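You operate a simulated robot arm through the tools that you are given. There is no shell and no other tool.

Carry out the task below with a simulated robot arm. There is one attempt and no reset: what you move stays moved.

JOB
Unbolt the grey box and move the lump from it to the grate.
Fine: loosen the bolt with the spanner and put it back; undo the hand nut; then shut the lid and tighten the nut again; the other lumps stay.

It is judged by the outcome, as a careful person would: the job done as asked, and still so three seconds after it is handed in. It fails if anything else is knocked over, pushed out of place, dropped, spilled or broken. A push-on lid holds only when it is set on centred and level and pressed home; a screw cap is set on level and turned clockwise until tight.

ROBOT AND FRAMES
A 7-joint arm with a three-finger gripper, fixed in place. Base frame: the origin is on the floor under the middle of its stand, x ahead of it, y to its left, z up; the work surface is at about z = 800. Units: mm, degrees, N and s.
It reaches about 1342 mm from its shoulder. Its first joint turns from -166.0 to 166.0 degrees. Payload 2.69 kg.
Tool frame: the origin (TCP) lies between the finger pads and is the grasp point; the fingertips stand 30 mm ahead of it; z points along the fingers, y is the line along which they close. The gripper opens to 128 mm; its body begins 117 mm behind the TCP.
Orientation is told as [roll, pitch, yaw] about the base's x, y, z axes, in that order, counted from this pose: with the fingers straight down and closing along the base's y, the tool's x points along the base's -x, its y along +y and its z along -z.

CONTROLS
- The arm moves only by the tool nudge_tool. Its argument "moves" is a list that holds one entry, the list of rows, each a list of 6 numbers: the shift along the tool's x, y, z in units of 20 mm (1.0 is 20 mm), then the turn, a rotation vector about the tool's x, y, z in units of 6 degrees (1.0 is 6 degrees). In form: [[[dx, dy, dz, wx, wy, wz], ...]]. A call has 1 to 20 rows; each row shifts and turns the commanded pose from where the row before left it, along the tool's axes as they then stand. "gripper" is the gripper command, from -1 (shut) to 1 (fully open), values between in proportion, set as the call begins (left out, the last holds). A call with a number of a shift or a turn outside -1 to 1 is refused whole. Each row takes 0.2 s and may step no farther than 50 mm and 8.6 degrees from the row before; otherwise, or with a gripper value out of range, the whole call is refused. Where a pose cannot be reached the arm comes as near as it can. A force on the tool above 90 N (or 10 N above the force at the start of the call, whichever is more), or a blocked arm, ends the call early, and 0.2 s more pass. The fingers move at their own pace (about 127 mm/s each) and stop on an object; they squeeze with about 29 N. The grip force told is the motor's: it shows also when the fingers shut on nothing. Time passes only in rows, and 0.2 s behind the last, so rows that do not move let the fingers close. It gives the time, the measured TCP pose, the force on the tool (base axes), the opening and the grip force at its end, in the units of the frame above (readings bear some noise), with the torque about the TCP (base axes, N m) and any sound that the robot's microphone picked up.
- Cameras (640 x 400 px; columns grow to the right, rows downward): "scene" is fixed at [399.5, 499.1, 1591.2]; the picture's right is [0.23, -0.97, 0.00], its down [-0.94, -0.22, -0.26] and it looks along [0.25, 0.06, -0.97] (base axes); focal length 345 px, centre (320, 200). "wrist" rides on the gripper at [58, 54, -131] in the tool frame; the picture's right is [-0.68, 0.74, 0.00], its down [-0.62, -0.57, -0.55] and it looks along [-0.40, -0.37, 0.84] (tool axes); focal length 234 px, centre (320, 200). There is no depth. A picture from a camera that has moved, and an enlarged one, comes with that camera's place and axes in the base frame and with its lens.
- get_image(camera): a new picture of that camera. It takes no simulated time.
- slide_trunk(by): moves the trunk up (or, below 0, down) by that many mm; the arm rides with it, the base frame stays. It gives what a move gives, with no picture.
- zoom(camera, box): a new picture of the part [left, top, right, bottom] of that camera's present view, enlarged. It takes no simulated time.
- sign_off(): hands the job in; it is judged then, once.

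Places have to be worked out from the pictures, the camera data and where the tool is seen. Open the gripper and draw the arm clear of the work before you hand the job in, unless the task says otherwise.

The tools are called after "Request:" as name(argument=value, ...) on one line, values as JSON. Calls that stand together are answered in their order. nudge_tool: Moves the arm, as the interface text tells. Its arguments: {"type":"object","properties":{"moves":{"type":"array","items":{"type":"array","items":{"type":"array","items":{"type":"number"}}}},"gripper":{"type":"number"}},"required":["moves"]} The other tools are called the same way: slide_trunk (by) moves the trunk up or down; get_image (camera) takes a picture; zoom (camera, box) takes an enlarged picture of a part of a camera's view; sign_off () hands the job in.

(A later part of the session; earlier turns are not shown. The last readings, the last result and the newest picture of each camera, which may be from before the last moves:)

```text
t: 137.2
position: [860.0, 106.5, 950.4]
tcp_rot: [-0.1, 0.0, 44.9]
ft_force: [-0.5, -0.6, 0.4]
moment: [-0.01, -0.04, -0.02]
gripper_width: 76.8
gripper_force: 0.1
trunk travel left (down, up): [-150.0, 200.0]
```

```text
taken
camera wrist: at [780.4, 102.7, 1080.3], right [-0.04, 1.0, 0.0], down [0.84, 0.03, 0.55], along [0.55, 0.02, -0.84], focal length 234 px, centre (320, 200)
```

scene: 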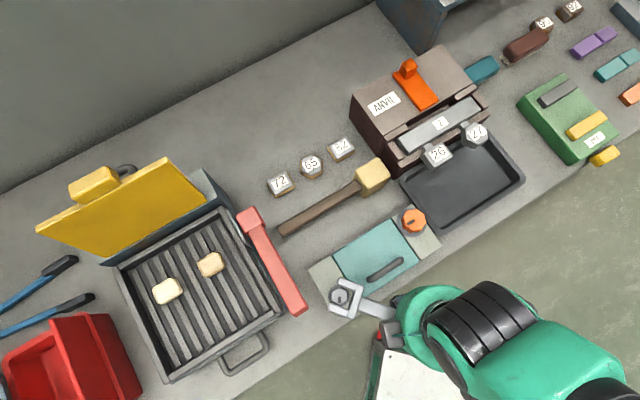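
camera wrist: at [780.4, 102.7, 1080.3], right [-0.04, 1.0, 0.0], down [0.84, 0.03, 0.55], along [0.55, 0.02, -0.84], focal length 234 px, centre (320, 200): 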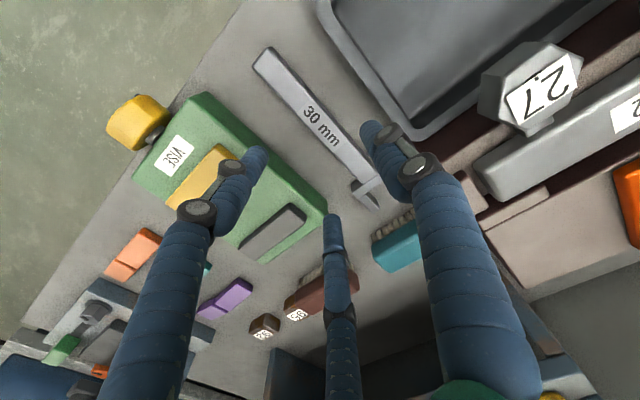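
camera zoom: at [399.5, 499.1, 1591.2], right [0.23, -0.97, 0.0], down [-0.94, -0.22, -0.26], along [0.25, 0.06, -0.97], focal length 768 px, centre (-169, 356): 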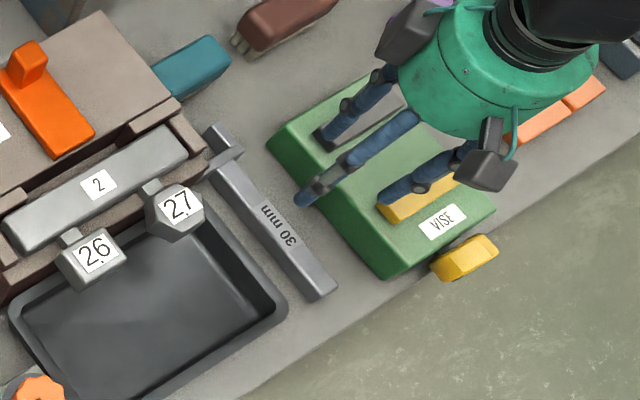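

Spanner is back on the bench. Comparing its place against the original view, and checking the bolt.

Request:
zoom(camera="scene", box=[470, 80, 590, 180])

Request:
zoom(camera="scene", box=[290, 180, 470, 330])

Request:
zoom(camera="scene", box=[390, 195, 440, 245])

```text
4.00 times, centred on (530, 130) of scene
camera zoom: at [399.5, 499.1, 1591.2], right [0.23, -0.97, 0.0], down [-0.94, -0.22, -0.26], along [0.25, 0.06, -0.97], focal length 1382 px, centre (-520, 480)
```

zoom: 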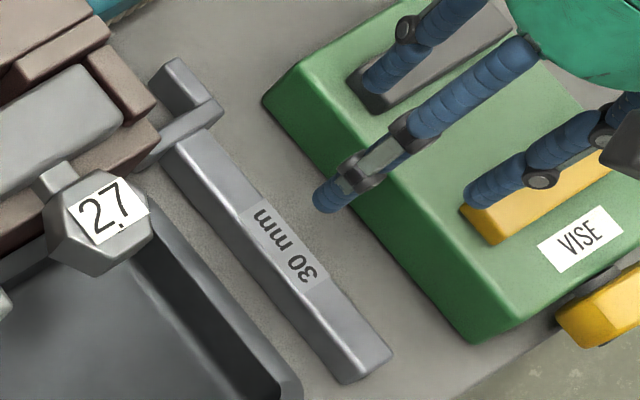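

```text
2.67 times, centred on (380, 255) of scene
camera zoom: at [399.5, 499.1, 1591.2], right [0.23, -0.97, 0.0], down [-0.94, -0.22, -0.26], along [0.25, 0.06, -0.97], focal length 921 px, centre (160, 53)
```

zoom: 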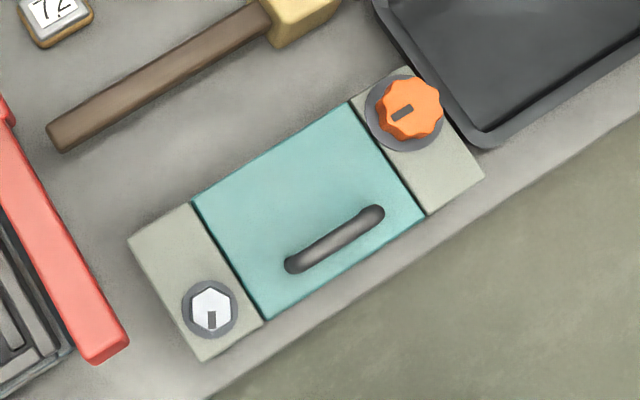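

```text
8.00 times, centred on (415, 220) of scene
camera zoom: at [399.5, 499.1, 1591.2], right [0.23, -0.97, 0.0], down [-0.94, -0.22, -0.26], along [0.25, 0.06, -0.97], focal length 2763 px, centre (-440, 40)
```

zoom: 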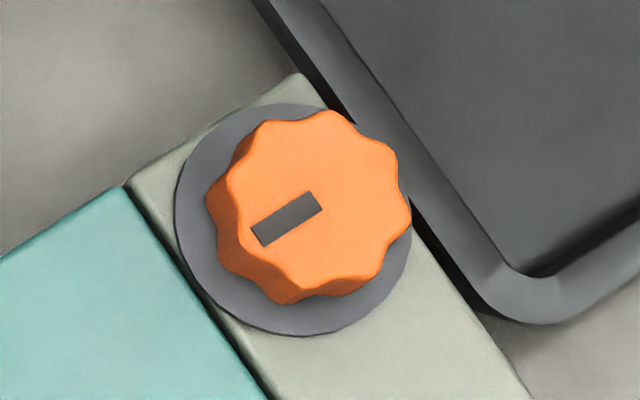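

Bolt mark is at the loosened position and stays; spanner is back within ~8 mm of its original spot. Next, the orange hand nut: axis near (586, 341), top z≈887, Ø≈48 mm. Raising and moving above it.

Request:
nudge_tool(moves=[[[0, 0, -1, 0, 0, 0], [0, 0, -1, 0, 0, 0], [0.078, 0.999, 0, 0, 0, 0], [0.078, 0.999, 0, 0, 0, 0], [0.078, 0.999, 0, 0, 0, 0], [0.078, 0.999, 0, 0, 0, 0], [0.078, 0.999, 0, 0, 0, 0], [0.078, 0.999, 0, 0, 0, 0], [0.078, 0.999, 0, 0, 0, 0], [0.078, 0.999, 0, 0, 0, 0], [0.078, 0.999, 0, 0, 0, 0], [0.078, 0.999, 0, 0, 0, 0], [0.078, 0.999, 0, 0, 0, 0], [0.078, 0.999, 0, 0, 0, 0], [0.078, 0.999, 0, 0, 0, 0], [0.078, 0.999, 0, 0, 0, 0], [0.078, 0.999, 0, 0, 0, 0], [0.078, 0.999, 0, 0, 0, 0], [0.078, 0.999, 0, 0, 0, 0], [0.078, 0.999, 0, 0, 0, 0]]])

Request:
nudge_tool(moves=[[[0, 0, 0, 0, 0, 1], [0, 0, 0, 0, 0, 1], [0, 0, 0, 0, 0, 1], [0, 0, 0, 0, 0, 1], [0, 0, 0, 0, 0, 1], [0, 0, 0, 0, 0, 1], [0, 0, 0, 0, 0, 1], [0, 0, 0, 0, 0, 1], [0, 0, 0, 0, 0, 1], [0, 0, 0, 0, 0, 1], [0, 0, 0, 0, 0, 1], [0, 0, 0, 0, 0, 1], [0, 0, 0, 0, 0, 1], [0, 0, 0, 0, 0, 1], [0, 0, 0, 0, 0, 1], [0, 0, 0, 0, 0, 0]]])

Request:
get_image(camera="wrist")

Request:
get_image(camera="scene")

```text
t: 141.4
position: [584.7, 341.2, 987.9]
tcp_rot: [0.0, 0.0, 45.0]
ft_force: [0.4, 0.3, 0.0]
moment: [0.0, 0.0, -0.01]
gripper_width: 76.9
gripper_force: 0.2
trunk travel left (down, up): [-150.0, 200.0]
```

```text
t: 144.8
position: [585.6, 341.0, 988.8]
tcp_rot: [0.1, 0.0, -45.1]
ft_force: [0.9, 0.1, -0.5]
moment: [-0.02, -0.01, -0.02]
gripper_width: 76.8
gripper_force: 0.1
trunk travel left (down, up): [-150.0, 200.0]
```

```text
taken
camera wrist: at [582.4, 419.3, 1120.0], right [1.0, 0.04, 0.0], down [0.03, -0.84, 0.55], along [0.02, -0.55, -0.84], focal length 234 px, centre (320, 200)
```

wrist: 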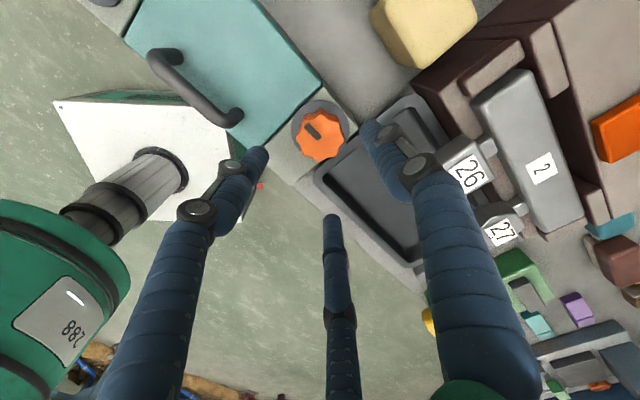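

```text
taken
```

scene: 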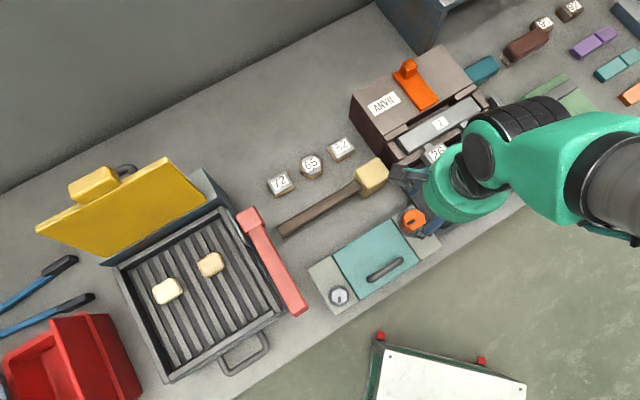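

Zooming to check the nut's centring under the hand.

Request:
zoom(camera="wrist", box=[270, 80, 370, 180])

```text
4.00 times, centred on (320, 130) of wrist
camera zoom: at [582.4, 419.3, 1120.0], right [1.0, 0.04, 0.0], down [0.03, -0.84, 0.55], along [0.02, -0.55, -0.84], focal length 937 px, centre (320, 480)
```

zoom: 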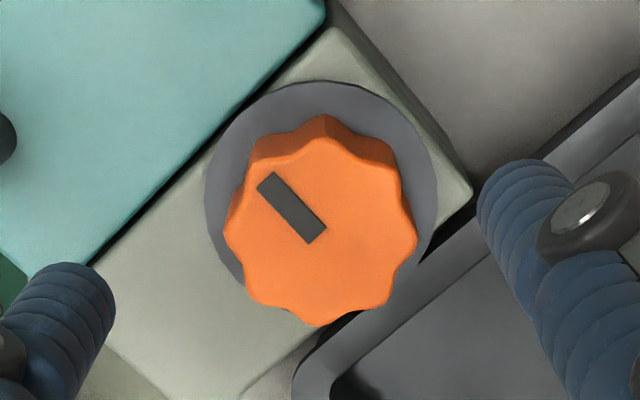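

Nut is 1–1.5 mm off centre. Correcting and descending around it (fingertips to z≈867), then closing.

Request:
nudge_tool(moves=[[[0.01, 0.08, 0, 0, 0, 0], [0, 0, 1, 0, 0, 0], [0, 0, 1, 0, 0, 0], [0, 0, 1, 0, 0, 0], [0, 0, 0.9, 0, 0, 0], [0, 0, 0.6, 0, 0, 0], [0, 0, 0, 0, 0, 0]]])

Request:
zoom(camera="wrist", box=[220, 80, 420, 260])

```text
t: 146.4
position: [586.8, 343.0, 898.8]
tcp_rot: [0.0, 0.0, -45.0]
ft_force: [-0.2, 0.7, 0.1]
moment: [-0.01, 0.01, -0.02]
gripper_width: 76.6
gripper_force: 0.1
trunk travel left (down, up): [-150.0, 200.0]
```

```text
2.22 times, centred on (320, 170) of wrist
camera zoom: at [583.6, 421.1, 1029.0], right [1.0, 0.04, 0.0], down [0.03, -0.84, 0.55], along [0.02, -0.55, -0.84], focal length 520 px, centre (320, 267)
```

zoom: 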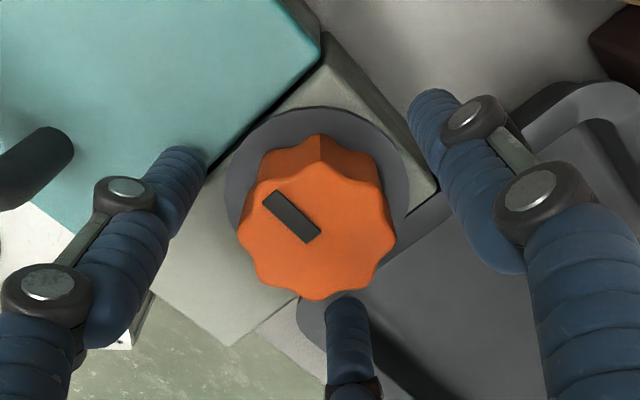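

Fingers surround the nut. Closing.

Request:
nudge_tool(moves=[[[0, 0, 0, 0, 0, 0], [0, 0, 0, 0, 0, 0], [0, 0, 0, 0, 0, 0], [0, 0, 0, 0, 0, 0]]], gripper=-1)

Request:
zoom(camera="wrist", box=[220, 80, 420, 260])

```text
t: 147.4
position: [586.4, 343.9, 898.2]
tcp_rot: [0.1, 0.0, -45.1]
ft_force: [-5.3, 19.2, -1.5]
moment: [0.75, 0.21, -0.03]
gripper_width: 44.6
gripper_force: 44.6
trunk travel left (down, up): [-150.0, 200.0]
```

```text
2.22 times, centred on (320, 170) of wrist
camera zoom: at [583.3, 422.1, 1029.2], right [1.0, 0.04, 0.0], down [0.03, -0.84, 0.55], along [0.02, -0.55, -0.84], focal length 520 px, centre (320, 267)
```

zoom: 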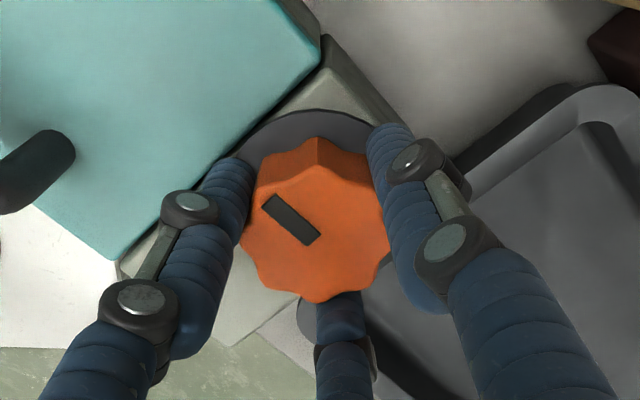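

Gripped but off-centre by ~1 mm (19 N side force). Correcting, then starting to turn counter-clockwise 24° while watching torque.

Request:
nudge_tool(moves=[[[0.053, 0.032, 0, 0, 0, 0], [0, 0, 0, 0, 0, 0]]])

Request:
nudge_tool(moves=[[[0, 0, 0, 0, 0, -0.8], [0, 0, 0, 0, 0, -0.8], [0, 0, 0, 0, 0, -0.8], [0, 0, 0, 0, 0, -0.8], [0, 0, 0, 0, 0, 0]]])

Request:
zoom(camera="wrist", box=[220, 80, 420, 260])

```text
t: 148.0
position: [588.5, 343.4, 898.7]
tcp_rot: [0.0, 0.1, -45.1]
ft_force: [0.0, 8.1, -3.7]
moment: [0.04, -0.03, -0.07]
gripper_width: 44.6
gripper_force: 45.0
trunk travel left (down, up): [-150.0, 200.0]
```

```text
t: 149.2
position: [586.8, 344.2, 899.1]
tcp_rot: [0.0, 0.1, -25.8]
ft_force: [1.1, 15.0, -13.1]
moment: [0.61, -0.12, 0.01]
gripper_width: 44.4
gripper_force: 45.5
trunk travel left (down, up): [-150.0, 200.0]
```

```text
2.22 times, centred on (320, 170) of wrist
camera zoom: at [557.3, 417.0, 1029.3], right [0.93, 0.37, 0.0], down [0.31, -0.78, 0.55], along [0.2, -0.51, -0.84], focal length 520 px, centre (320, 267)
```

zoom: 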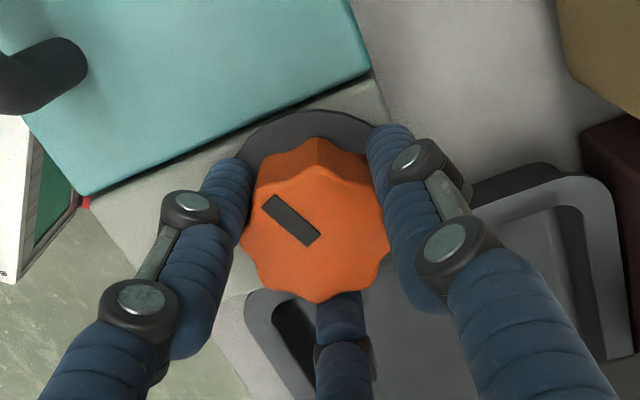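

The nut turns freely with the hand. Continuing counter-clockwise.

Request:
nudge_tool(moves=[[[0.03, 0.02, 0, 0, 0, -0.9], [0, 0, 0, 0, 0, -0.9], [0, 0, 0, 0, 0, -0.9], [0, 0, 0, 0, 0, -0.9], [0, 0, 0, 0, 0, -0.9], [0, 0, 0, 0, 0, -0.9], [0, 0, 0, 0, 0, -0.9], [0, 0, 0, 0, 0, -0.9], [0, 0, 0, 0, 0, -0.9], [0, 0, 0, 0, 0, -0.9], [0, 0, 0, 0, 0, 0]]])

Request:
zoom(camera="wrist", box=[220, 80, 420, 260])

Request:
zoom(camera="scene", box=[310, 180, 470, 330])

```text
t: 151.6
position: [586.2, 343.6, 898.4]
tcp_rot: [0.0, 0.1, 28.2]
ft_force: [-10.0, 0.9, -6.1]
moment: [0.03, 0.46, 0.02]
gripper_width: 44.6
gripper_force: 45.1
trunk travel left (down, up): [-150.0, 200.0]
```

```text
2.22 times, centred on (320, 170) of wrist
camera zoom: at [508.8, 363.2, 1029.4], right [0.25, 0.97, 0.0], down [0.81, -0.21, 0.55], along [0.53, -0.14, -0.84], focal length 520 px, centre (320, 267)
```

zoom: 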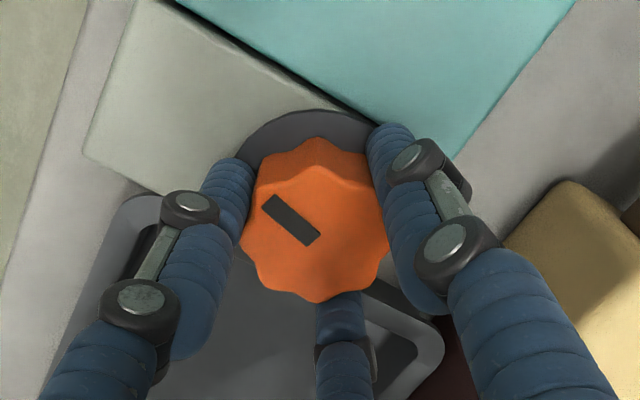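

```text
2.67 times, centred on (390, 255) of scene
camera zoom: at [399.5, 499.1, 1591.2], right [0.23, -0.97, 0.0], down [-0.94, -0.22, -0.26], along [0.25, 0.06, -0.97], focal length 921 px, centre (133, 53)
```

zoom: 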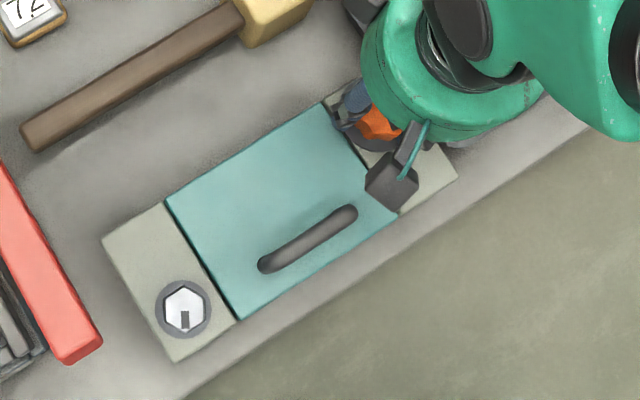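

73° so far and still free. Continuing counter-clockwise.

Request:
nudge_tool(moves=[[[0, 0, 0, 0, 0, -0.9], [0, 0, 0, 0, 0, -0.9], [0, 0, 0, 0, 0, -0.9], [0, 0, 0, 0, 0, -0.9], [0, 0, 0, 0, 0, -0.9], [0, 0, 0, 0, 0, -0.9], [0, 0, 0, 0, 0, -0.9], [0, 0, 0, 0, 0, -0.9], [0, 0, 0, 0, 0, -0.9], [0, 0, 0, 0, 0, -0.9], [0, 0, 0, 0, 0, -0.9], [0, 0, 0, 0, 0, -0.9], [0, 0, 0, 0, 0, 0]]])

Request:
zoom(camera="wrist", box=[220, 80, 420, 260])

```text
t: 154.4
position: [585.3, 343.2, 898.7]
tcp_rot: [-0.1, 0.0, 93.0]
ft_force: [-23.4, -7.8, 9.3]
moment: [-0.26, 0.94, -0.5]
gripper_width: 44.4
gripper_force: 44.8
trunk travel left (down, up): [-150.0, 200.0]
```

```text
2.22 times, centred on (320, 170) of wrist
camera zoom: at [534.4, 281.1, 1030.0], right [-0.77, 0.64, 0.0], down [0.53, 0.65, 0.55], along [0.35, 0.42, -0.84], focal length 520 px, centre (320, 267)
```

zoom: 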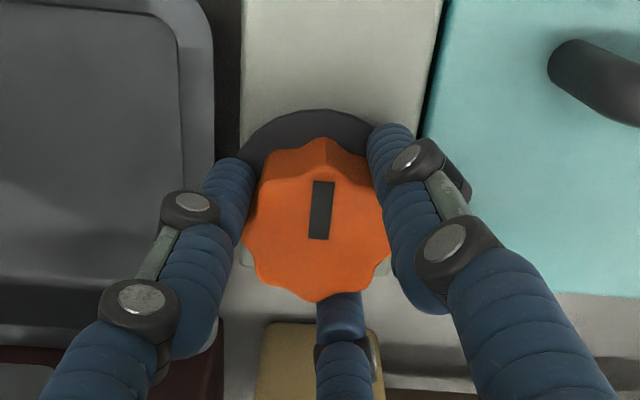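

The nut stopped: its mark has slipped ~50° relative to the fingers, so it turned about 85–90° to its stop. Releasing and rising to inspect.

Request:
nudge_tool(moves=[[[0, 0, 0, 0, 0, 0], [0, 0, 0, 0, 0, 0], [0, 0, 0, 0, 0, 0]]], gripper=0.3)

Request:
nudge_tool(moves=[[[0, 0, -0.5, 0, 0, 0], [0, 0, -1, 0, 0, 0], [0, 0, -1, 0, 0, 0], [0, 0, -1, 0, 0, 0], [0, 0, -1, 0, 0, 0], [0, 0, 0, 0, 0, 0]]])

Request:
get_image(camera="wrist")

Request:
zoom(camera="wrist", box=[220, 60, 640, 300])

```text
t: 155.2
position: [586.7, 344.1, 898.5]
tcp_rot: [-0.1, 0.0, 92.9]
ft_force: [-0.2, -0.1, 0.8]
moment: [-0.01, 0.02, 0.0]
gripper_width: 83.3
gripper_force: 0.1
trunk travel left (down, up): [-150.0, 200.0]
```

```text
t: 156.6
position: [585.8, 345.4, 989.9]
tcp_rot: [-0.1, 0.0, 93.0]
ft_force: [0.0, -0.4, 0.0]
moment: [0.02, -0.04, 0.0]
gripper_width: 83.4
gripper_force: 0.2
trunk travel left (down, up): [-150.0, 200.0]
```

```text
taken
camera wrist: at [534.9, 282.6, 1121.1], right [-0.77, 0.64, 0.0], down [0.53, 0.64, 0.55], along [0.35, 0.42, -0.84], focal length 234 px, centre (320, 200)
```

wrist: 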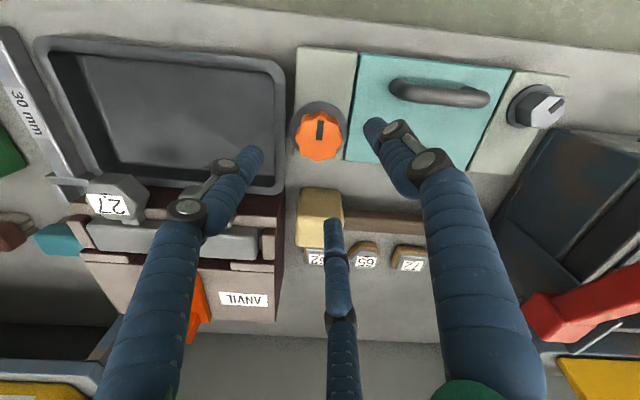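

```text
1.52 times, centred on (430, 180) of wrist
camera zoom: at [534.9, 282.6, 1121.1], right [-0.77, 0.64, 0.0], down [0.53, 0.64, 0.55], along [0.35, 0.42, -0.84], focal length 357 px, centre (152, 230)
```

zoom: 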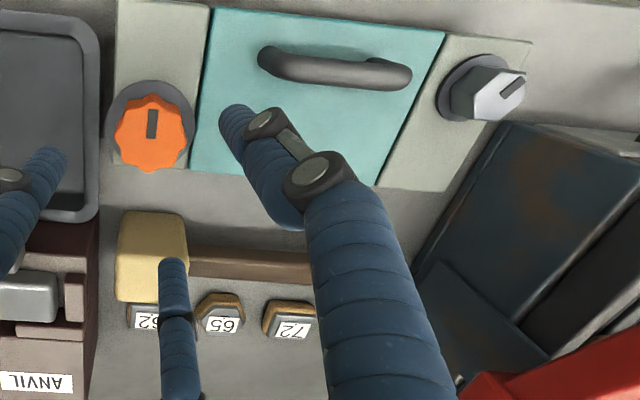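

The nut's mark now points toward the front: turned 90° to its stop; the bolt turned ~58°. The lid handle bar is at about (472, 382), z≈887, running along the box. I'll move above it with the fingers set to close across it (yaw 135°).

Request:
nudge_tool(moves=[[[-0.355, 0.93, 0, 0, 0, 0], [-0.355, 0.93, 0, 0, 0, 0], [-0.355, 0.93, 0, 0, 0, 0], [-0.355, 0.93, 0, 0, 0, 0], [-0.355, 0.93, 0, 0, 0, 0], [-0.355, 0.93, 0, 0, 0, 0], [0, 0, 0, 0, 0, -1], [0, 0, 0, 0, 0, -1], [0, 0, 0, 0, 0, -1], [0, 0, 0, 0, 0, -1], [0, 0, 0, 0, 0, -1], [0, 0, 0, 0, 0, -1], [0, 0, 0, 0, 0, -1], [0, 0, 0, 0, 0, 0]]])

Request:
get_image(camera="wrist")

Request:
zoom(camera="wrist", box=[220, 60, 420, 240])

Request:
get_image(camera="scene")

```text
t: 159.6
position: [473.1, 380.3, 988.6]
tcp_rot: [0.0, 0.0, 135.0]
ft_force: [-0.4, 0.6, 0.1]
moment: [-0.01, 0.01, 0.03]
gripper_width: 83.1
gripper_force: 0.0
trunk travel left (down, up): [-150.0, 200.0]
```

```text
taken
camera wrist: at [475.8, 300.7, 1120.3], right [-1.0, -0.04, 0.0], down [-0.04, 0.84, 0.55], along [-0.02, 0.55, -0.84], focal length 234 px, centre (320, 200)
```

wrist: 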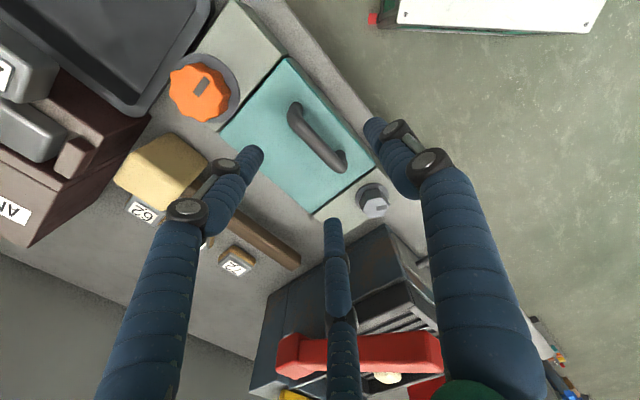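

```text
2.22 times, centred on (320, 150) of wrist
camera zoom: at [475.8, 300.7, 1120.3], right [-1.0, -0.04, 0.0], down [-0.04, 0.84, 0.55], along [-0.02, 0.55, -0.84], focal length 520 px, centre (320, 311)
```

zoom: 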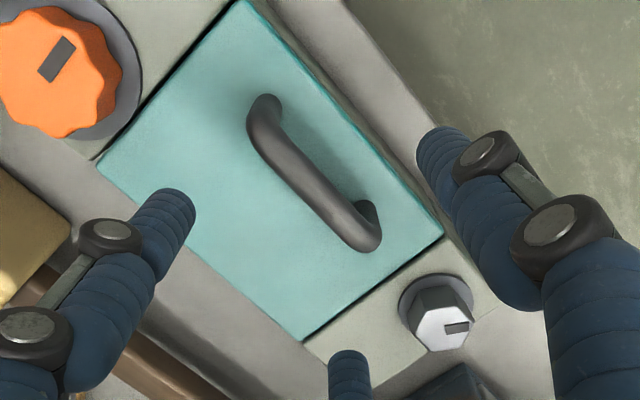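

```text
taken
```

scene: 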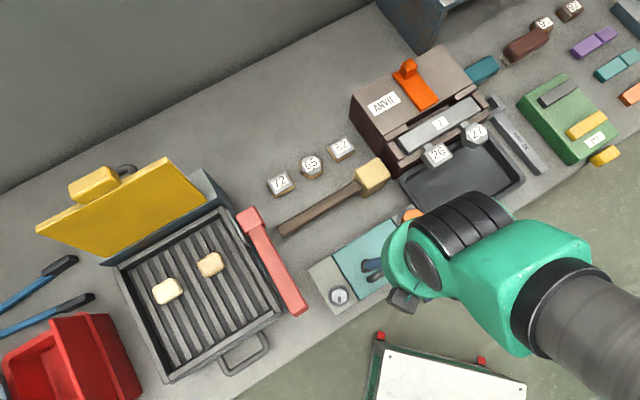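

The handle is an arched bar centred ~2 mm from the hand axis and aligned with tool x. Descending with tips to z≈873 and closing on it.

Request:
nudge_tool(moves=[[[0.05, -0.12, 0, 0, 0, 0], [0, 0, 1, 0, 0, 0], [0, 0, 1, 0, 0, 0], [0, 0, 1, 0, 0, 0], [0, 0, 0.8, 0, 0, 0], [0, 0, 0.5, 0, 0, 0], [0, 0, 0, 0, 0, 0]]])

Request:
zoom(camera="wrist", box=[220, 60, 420, 240])

```text
t: 161.2
position: [474.5, 380.1, 902.8]
tcp_rot: [0.0, 0.0, 134.8]
ft_force: [-0.3, -0.3, 0.6]
moment: [0.03, 0.03, 0.01]
gripper_width: 83.2
gripper_force: 0.1
trunk travel left (down, up): [-150.0, 200.0]
```

```text
2.22 times, centred on (320, 150) of wrist
camera zoom: at [478.0, 300.7, 1033.5], right [-1.0, -0.04, 0.0], down [-0.04, 0.84, 0.55], along [-0.02, 0.55, -0.84], focal length 520 px, centre (320, 311)
```

zoom: 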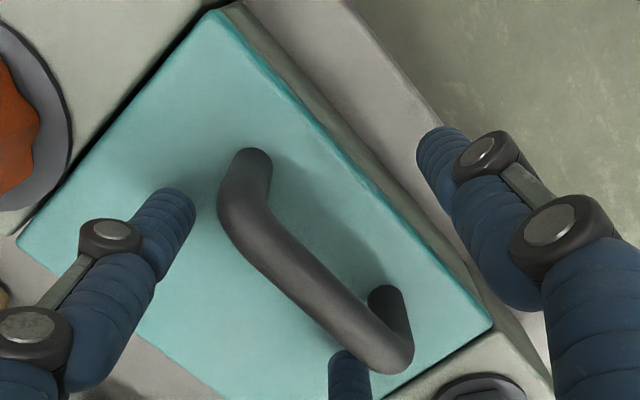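

Fingers straddle the bar. Closing on the handle.

Request:
nudge_tool(moves=[[[0, 0, 0, 0, 0, 0], [0, 0, 0, 0, 0, 0], [0, 0, 0, 0, 0, 0], [0, 0, 0, 0, 0, 0]]], gripper=-1)

Request:
zoom(camera="wrist", box=[220, 60, 420, 240])

```text
t: 162.2
position: [477.9, 383.1, 902.6]
tcp_rot: [-0.4, 0.0, 134.9]
ft_force: [39.4, 24.2, -1.2]
moment: [-0.08, -0.17, 0.13]
gripper_width: 21.4
gripper_force: 44.7
trunk travel left (down, up): [-150.0, 200.0]
```

```text
2.22 times, centred on (320, 150) of wrist
camera zoom: at [481.2, 302.9, 1034.2], right [-1.0, -0.04, 0.0], down [-0.04, 0.83, 0.55], along [-0.02, 0.55, -0.83], focal length 520 px, centre (320, 311)
```

zoom: 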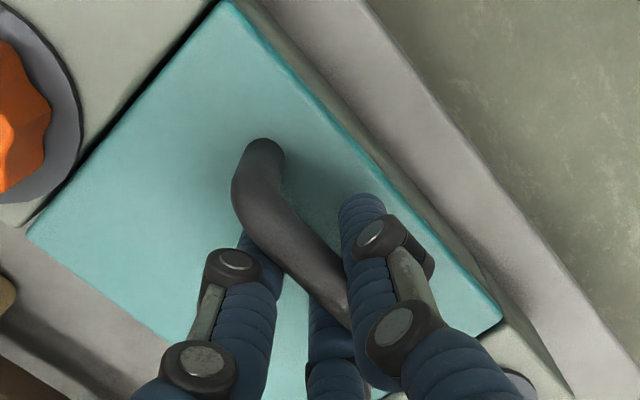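

Gripped with a +v side load of ~46 N; shifting the hand 3 mm that way to centre on the bar.

Request:
nudge_tool(moves=[[[0.03, -0.15, 0, 0, 0, 0], [0, 0, 0, 0, 0, 0]]])

```text
t: 162.8
position: [479.3, 382.7, 903.4]
tcp_rot: [-0.2, 0.0, 134.9]
ft_force: [33.5, 10.6, 16.3]
moment: [-0.13, -0.06, 0.1]
gripper_width: 21.2
gripper_force: 45.2
trunk travel left (down, up): [-150.0, 200.0]
```

Still loaded; shifting a bit more.

Request:
nudge_tool(moves=[[[0.06, -0.1, -0.04, 0, 0, 0], [0, 0, 0, 0, 0, 0]]])

```text
t: 163.4
position: [477.8, 383.5, 902.3]
tcp_rot: [0.1, 0.0, 135.0]
ft_force: [8.2, 15.8, 17.0]
moment: [0.17, 0.3, 0.04]
gripper_width: 21.2
gripper_force: 44.9
trunk travel left (down, up): [-150.0, 200.0]
```

Side load now small. Lifting gently 8 mm to see how the lid moves.

Request:
nudge_tool(moves=[[[0, -0.04, -0.1, 0, 0, 0], [0, 0, -0.1, 0, 0, 0], [0, 0, -0.1, 0, 0, 0], [0, 0, -0.1, 0, 0, 0], [0, 0, 0, 0, 0, 0]]])

Request:
zoom(camera="wrist", box=[200, 40, 440, 240])

Request:
zoom(camera="scene", box=[290, 180, 470, 330])

```text
t: 164.6
position: [481.0, 386.7, 909.6]
tcp_rot: [0.1, 0.0, 135.0]
ft_force: [4.4, 39.7, -25.8]
moment: [0.19, 0.24, 0.15]
gripper_width: 21.3
gripper_force: 44.8
trunk travel left (down, up): [-150.0, 200.0]
```

```text
2.00 times, centred on (320, 140) of wrist
camera zoom: at [484.9, 306.5, 1041.6], right [-1.0, -0.04, 0.0], down [-0.04, 0.84, 0.55], along [-0.02, 0.55, -0.84], focal length 468 px, centre (320, 320)
```

zoom: 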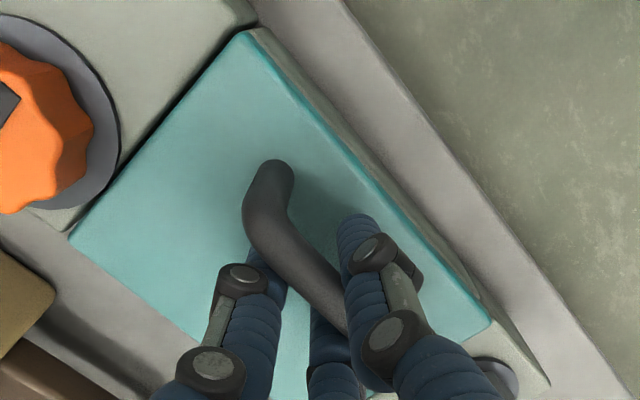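

```text
2.67 times, centred on (380, 255) of scene
camera zoom: at [399.5, 499.1, 1591.2], right [0.23, -0.97, 0.0], down [-0.94, -0.22, -0.26], along [0.25, 0.06, -0.97], focal length 921 px, centre (160, 53)
```

zoom: 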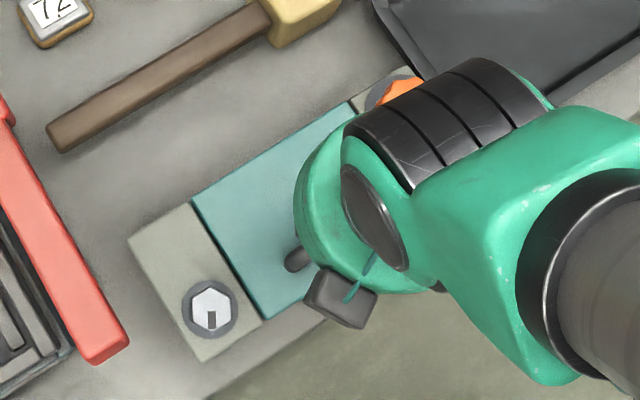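

The lid seems to hinge at its back edge (hand is being drawn backward as it rises). I'll follow that arc, tilting the hand with the lid, 16° more.

Request:
nudge_tool(moves=[[[0, -0.182, -0.25, -0.667, 0, 0], [0, -0.182, -0.25, -0.667, 0, 0], [0, -0.182, -0.25, -0.667, 0, 0], [0, -0.182, -0.25, -0.667, 0, 0], [0, 0, 0, 0, 0, 0]]])

Request:
zoom(camera="wrist", box=[200, 40, 440, 240])

Request:
zoom(camera="scene", box=[290, 180, 470, 330])

```text
t: 165.8
position: [494.2, 397.3, 927.3]
tcp_rot: [16.1, 0.0, 134.9]
ft_force: [14.2, 30.3, -41.6]
moment: [0.13, 0.06, 0.11]
gripper_width: 21.6
gripper_force: 44.6
trunk travel left (down, up): [-150.0, 200.0]
```

```text
2.00 times, centred on (320, 140) of wrist
camera zoom: at [523.8, 345.2, 1068.2], right [-0.98, -0.02, 0.2], down [0.06, 0.93, 0.37], along [-0.2, 0.37, -0.91], focal length 468 px, centre (320, 320)
```

zoom: 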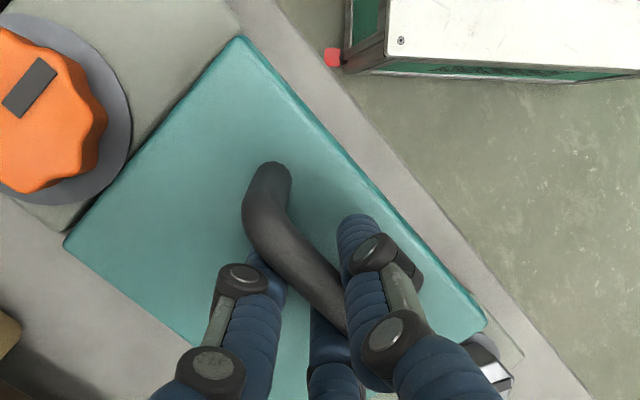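

```text
2.67 times, centred on (380, 255) of scene
camera zoom: at [399.5, 499.1, 1591.2], right [0.23, -0.97, 0.0], down [-0.94, -0.22, -0.26], along [0.25, 0.06, -0.97], focal length 921 px, centre (160, 53)
```

zoom: 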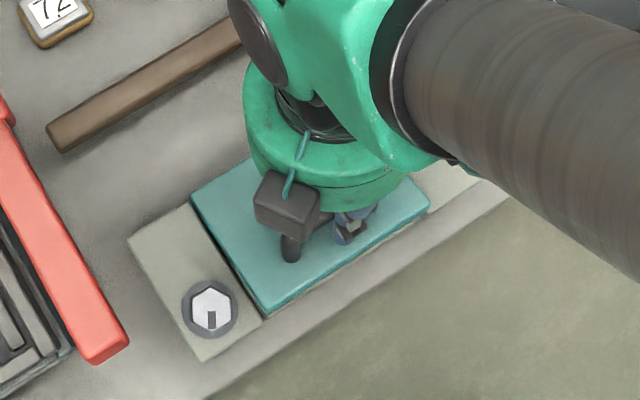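

The lid is hinging open at the back edge. The pull toward the hinge (~50 N) says my arc radius is ~3 mm too large; correcting and continuing 16° more.

Request:
nudge_tool(moves=[[[0, -0.125, 0.085, 0, 0, 0], [0, -0.174, -0.24, -0.667, 0, 0], [0, -0.174, -0.24, -0.667, 0, 0], [0, -0.174, -0.24, -0.667, 0, 0], [0, -0.174, -0.24, -0.667, 0, 0], [0, 0, 0, 0, 0, 0]]])

Request:
zoom(camera="scene", box=[290, 180, 470, 330])

Request:
get_image(camera="wrist")

```text
t: 167.2
position: [507.9, 412.5, 938.8]
tcp_rot: [32.0, 0.0, 134.9]
ft_force: [1.9, 5.9, -11.5]
moment: [-0.04, -0.11, 0.13]
gripper_width: 21.3
gripper_force: 45.3
trunk travel left (down, up): [-150.0, 200.0]
```

```text
2.67 times, centred on (380, 255) of scene
camera zoom: at [399.5, 499.1, 1591.2], right [0.23, -0.97, 0.0], down [-0.94, -0.22, -0.26], along [0.25, 0.06, -0.97], focal length 921 px, centre (160, 53)
```

zoom: 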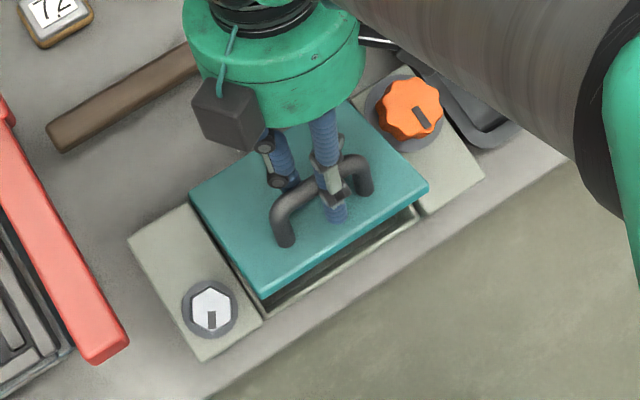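

```text
taken
camera wrist: at [565.8, 387.0, 1078.9], right [-0.92, 0.04, 0.39], down [0.11, 0.98, 0.16], along [-0.38, 0.19, -0.91], focal length 234 px, centre (320, 200)
```

wrist: 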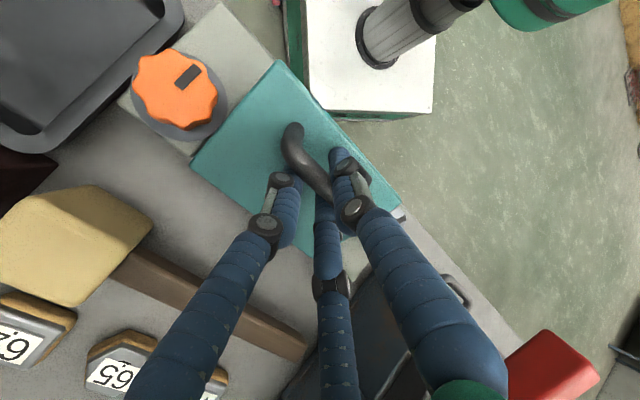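

Lid ~33° open with low forces. Continuing the same arc 20° more.

Request:
nudge_tool(moves=[[[0, -0.174, -0.24, -0.667, 0, 0], [0, -0.174, -0.24, -0.667, 0, 0], [0, -0.174, -0.24, -0.667, 0, 0], [0, -0.174, -0.24, -0.667, 0, 0], [0, -0.174, -0.24, -0.667, 0, 0], [0, 0, 0, 0, 0, 0]]])

Request:
zoom(camera="scene", box=[290, 150, 490, 330])

Request:
get_image(camera="wrist")

```text
t: 168.6
position: [527.2, 433.1, 947.8]
tcp_rot: [52.1, 0.0, 134.8]
ft_force: [-1.6, 5.8, -6.4]
moment: [0.12, -0.07, -0.15]
gripper_width: 21.3
gripper_force: 45.0
trunk travel left (down, up): [-150.0, 200.0]
```

```text
2.22 times, centred on (390, 240) of scene
camera zoom: at [399.5, 499.1, 1591.2], right [0.23, -0.97, 0.0], down [-0.94, -0.22, -0.26], along [0.25, 0.06, -0.97], focal length 768 px, centre (164, 111)
```

zoom: 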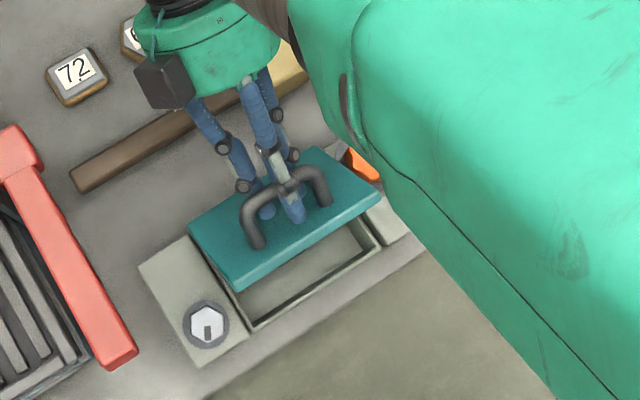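

```text
taken
camera wrist: at [618.9, 440.0, 1070.2], right [-0.8, 0.16, 0.58], down [0.12, 0.99, -0.11], along [-0.59, -0.02, -0.81], focal length 234 px, centre (320, 200)
```

wrist: 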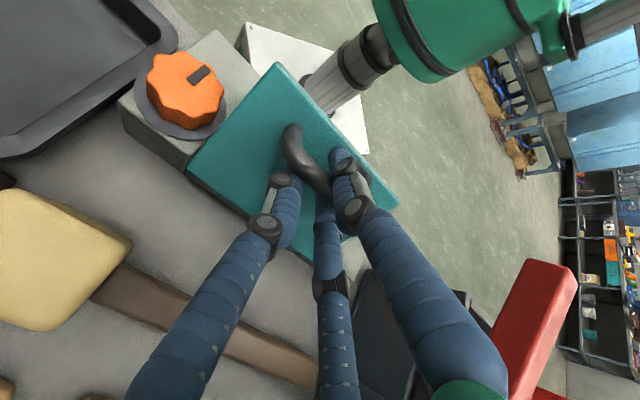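

Lid ~52° open, forces low, interior starting to show. Continuing 16° more.

Request:
nudge_tool(moves=[[[0, -0.174, -0.24, -0.667, 0, 0], [0, -0.174, -0.24, -0.667, 0, 0], [0, -0.174, -0.24, -0.667, 0, 0], [0, -0.174, -0.24, -0.667, 0, 0], [0, 0, 0, 0, 0, 0]]])

Request:
zoom(camera="scene", box=[290, 150, 490, 330])

Request:
get_image(camera="wrist")

```text
t: 169.8
position: [540.7, 444.3, 948.2]
tcp_rot: [63.9, -0.1, 135.0]
ft_force: [-8.5, 7.7, 3.7]
moment: [0.02, -0.01, -0.15]
gripper_width: 21.6
gripper_force: 44.8
out of reach, approached as far as the arm can: row 4
trunk travel left (down, up): [-150.0, 200.0]
```

```text
2.22 times, centred on (390, 240) of scene
camera zoom: at [399.5, 499.1, 1591.2], right [0.23, -0.97, 0.0], down [-0.94, -0.22, -0.26], along [0.25, 0.06, -0.97], focal length 768 px, centre (164, 111)
```

zoom: 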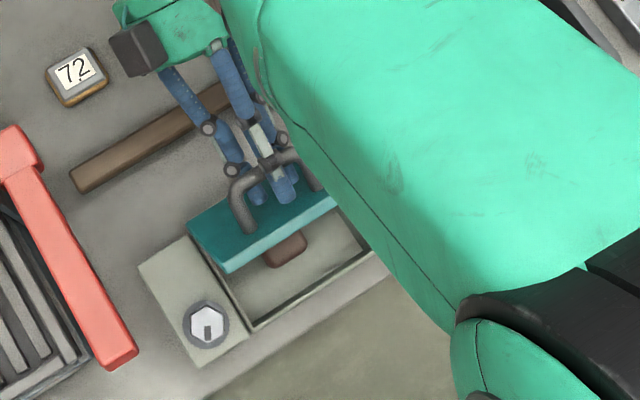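

```text
taken
camera wrist: at [648.2, 469.2, 1053.3], right [-0.71, 0.25, 0.66], down [0.09, 0.96, -0.27], along [-0.7, -0.13, -0.7], focal length 234 px, centre (320, 200)
```

wrist: 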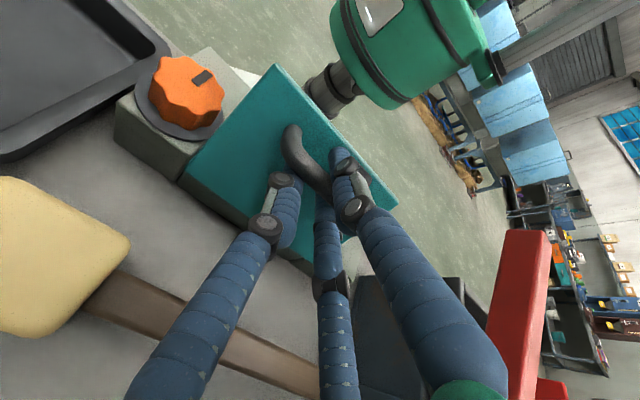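

At the wrist's tilt limit (64°); the lump (brownish block) is visible in the box. I'll now push the handle further back by translation only, letting the round bar turn in the grip.

Request:
nudge_tool(moves=[[[0, -0.115, -0.28, 0, 0, 0], [0, -0.115, -0.28, 0, 0, 0], [0, -0.2, -0.32, 0, 0, 0], [0, -0.2, -0.32, 0, 0, 0], [0, 0, 0, 0, 0, 0]]])

Request:
zoom(camera="scene", box=[290, 150, 490, 330])

Request:
get_image(camera="wrist")

```text
t: 171.0
position: [560.2, 464.5, 943.8]
tcp_rot: [64.1, 0.0, 134.9]
ft_force: [-8.9, -4.5, -28.9]
moment: [0.41, 0.14, 0.1]
gripper_width: 21.5
gripper_force: 45.0
trunk travel left (down, up): [-150.0, 200.0]
```

```text
2.22 times, centred on (390, 240) of scene
camera zoom: at [399.5, 499.1, 1591.2], right [0.23, -0.97, 0.0], down [-0.94, -0.22, -0.26], along [0.25, 0.06, -0.97], focal length 768 px, centre (164, 111)
```

zoom: 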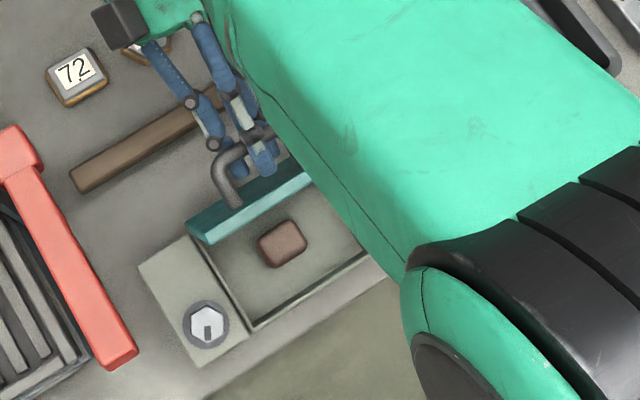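

```text
taken
camera wrist: at [667.9, 488.8, 1049.5], right [-0.71, 0.25, 0.66], down [0.09, 0.96, -0.27], along [-0.7, -0.13, -0.7], focal length 234 px, centre (320, 200)
```

wrist: 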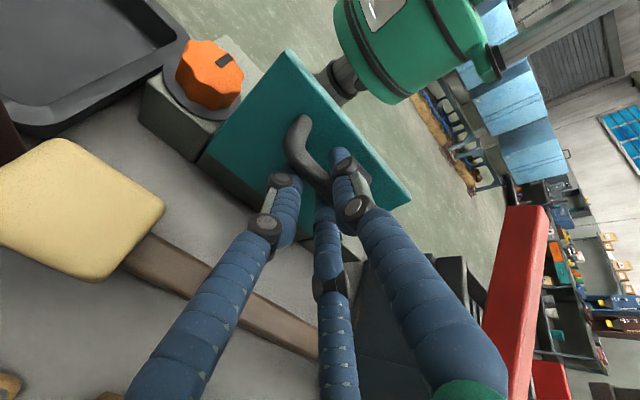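

Lid is nearly vertical and the lump is in plain view. Pushing back ~14 mm further and slightly lower to pass vertical.

Request:
nudge_tool(moves=[[[0, -0.29, -0.25, 0, 0, 0], [0, -0.29, -0.25, 0, 0, 0], [0, 0, 0, 0, 0, 0]]])

Request:
zoom(camera="scene", box=[290, 150, 490, 330])

Request:
get_image(camera="wrist")

```text
t: 171.8
position: [565.7, 468.8, 940.7]
tcp_rot: [63.6, 0.0, 135.0]
ft_force: [3.5, 6.6, 19.4]
moment: [0.17, 0.3, 0.1]
gripper_width: 21.7
gripper_force: 44.6
out of reach, approached as far as the arm can: row 1, 2
trunk travel left (down, up): [-150.0, 200.0]
```

```text
2.22 times, centred on (390, 240) of scene
camera zoom: at [399.5, 499.1, 1591.2], right [0.23, -0.97, 0.0], down [-0.94, -0.22, -0.26], along [0.25, 0.06, -0.97], focal length 768 px, centre (164, 111)
```

zoom: 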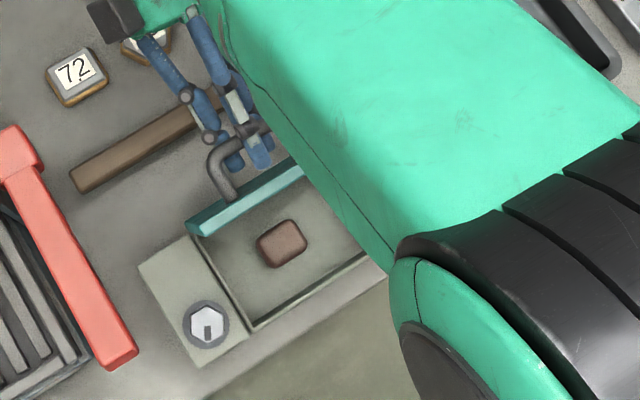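

```text
taken
camera wrist: at [672.6, 493.5, 1047.8], right [-0.71, 0.25, 0.66], down [0.09, 0.96, -0.26], along [-0.7, -0.13, -0.7], focal length 234 px, centre (320, 200)
```

wrist: 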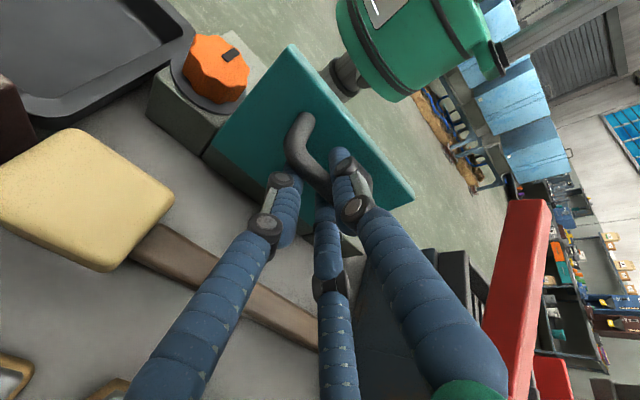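

At the arm's limit here, with the lid at roughly 90°. I'll open the fingers slightly (still straddling the bar) to see whether the lid stays up.

Request:
nudge_tool(moves=[[[0, 0, 0, 0, 0, 0], [0, 0, 0, 0, 0, 0], [0, 0, 0, 0, 0, 0]]], gripper=-0.45)

Request:
zoom(camera="scene", box=[290, 150, 490, 330])

Request:
zoom(camera="wrist", box=[190, 20, 430, 260])

```text
t: 172.6
position: [563.9, 468.7, 937.9]
tcp_rot: [64.0, -0.1, 134.9]
ft_force: [0.2, -0.8, -0.3]
moment: [0.01, 0.02, 0.03]
gripper_width: 35.1
gripper_force: 0.0
trunk travel left (down, up): [-150.0, 200.0]
```

```text
2.22 times, centred on (390, 240) of scene
camera zoom: at [399.5, 499.1, 1591.2], right [0.23, -0.97, 0.0], down [-0.94, -0.22, -0.26], along [0.25, 0.06, -0.97], focal length 768 px, centre (164, 111)
```

zoom: 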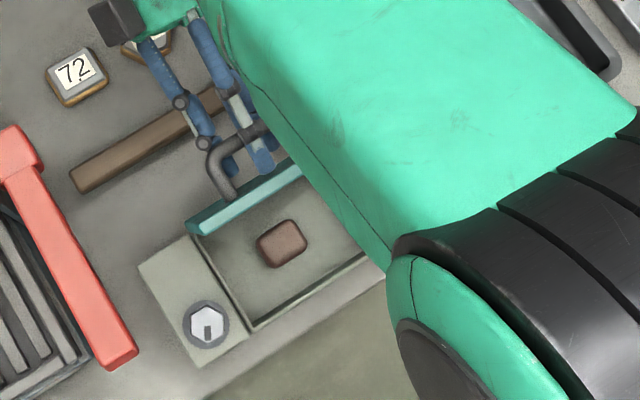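

```text
1.67 times, centred on (310, 140) of wrist
camera zoom: at [672.0, 492.8, 1043.6], right [-0.71, 0.25, 0.66], down [0.09, 0.96, -0.27], along [-0.7, -0.13, -0.7], focal length 390 px, centre (337, 300)
```

zoom: 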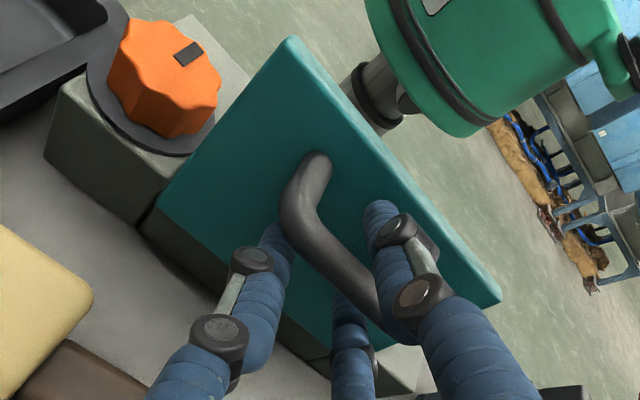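

The lid stays upright by itself. Opening further and backing the fingers off along their own axis.

Request:
nudge_tool(moves=[[[0, 0, 0, 0, 0, 0], [0, 0, 0, 0, 0, 0], [0, 0, -0.4, 0, 0, 0], [0, 0, -0.4, 0, 0, 0], [0, 0, 0, 0, 0, 0]]], gripper=0.1)

Request:
zoom(camera="wrist", box=[190, 20, 430, 260])

Request:
zoom(camera="scene", box=[290, 150, 490, 330])

```text
t: 173.8
position: [563.3, 468.2, 939.8]
tcp_rot: [63.9, 0.0, 134.9]
ft_force: [0.6, 0.3, -0.1]
moment: [0.03, -0.02, 0.01]
gripper_width: 70.3
gripper_force: 0.1
out of reach, approached as far as the arm can: row 3, 4
trunk travel left (down, up): [-150.0, 200.0]
```

```text
1.67 times, centred on (310, 140) of wrist
camera zoom: at [671.5, 492.6, 1046.0], right [-0.71, 0.25, 0.66], down [0.09, 0.96, -0.27], along [-0.7, -0.13, -0.7], focal length 390 px, centre (337, 300)
```

zoom: 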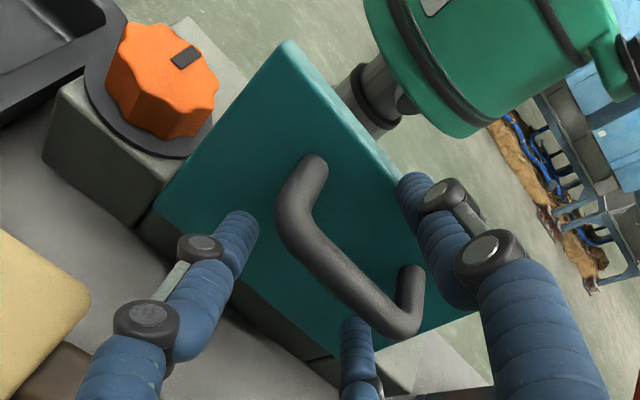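

```text
2.22 times, centred on (390, 240) of scene
camera zoom: at [399.5, 499.1, 1591.2], right [0.23, -0.97, 0.0], down [-0.94, -0.22, -0.26], along [0.25, 0.06, -0.97], focal length 768 px, centre (164, 111)
```

zoom: 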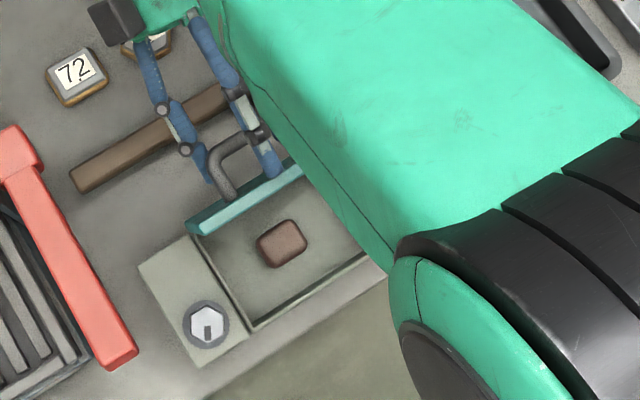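

Lid stays put. Backing out along the finger axis isn't reachable, so I'll open fully (the two lower fingers then clear the handle ends) and raise straight up.

Request:
nudge_tool(moves=[[[0, 0, 0, 0, 0, 0], [0, 0, 0, 0, 0, 0], [0, 0, 0, 0, 0, 0]]], gripper=1)

Request:
zoom(camera="wrist", box=[150, 20, 450, 320])

```text
t: 174.6
position: [563.3, 468.6, 940.3]
tcp_rot: [64.0, 0.0, 135.0]
ft_force: [0.2, -0.5, -0.1]
moment: [0.03, -0.01, -0.01]
gripper_width: 127.9
gripper_force: 0.0
trunk travel left (down, up): [-150.0, 200.0]
```

```text
1.33 times, centred on (300, 170) of wrist
camera zoom: at [671.5, 492.7, 1046.0], right [-0.71, 0.25, 0.66], down [0.09, 0.96, -0.27], along [-0.7, -0.13, -0.7], focal length 312 px, centre (347, 240)
```

zoom: 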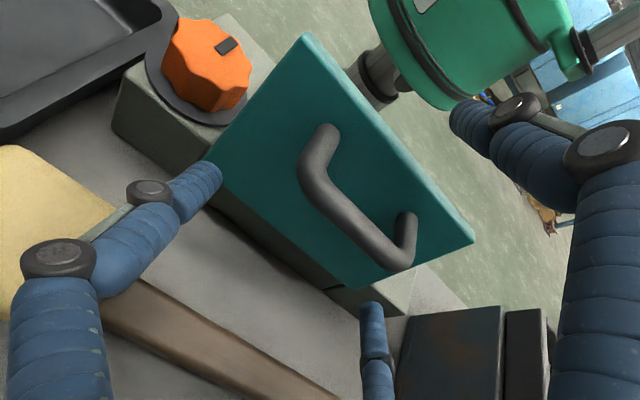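

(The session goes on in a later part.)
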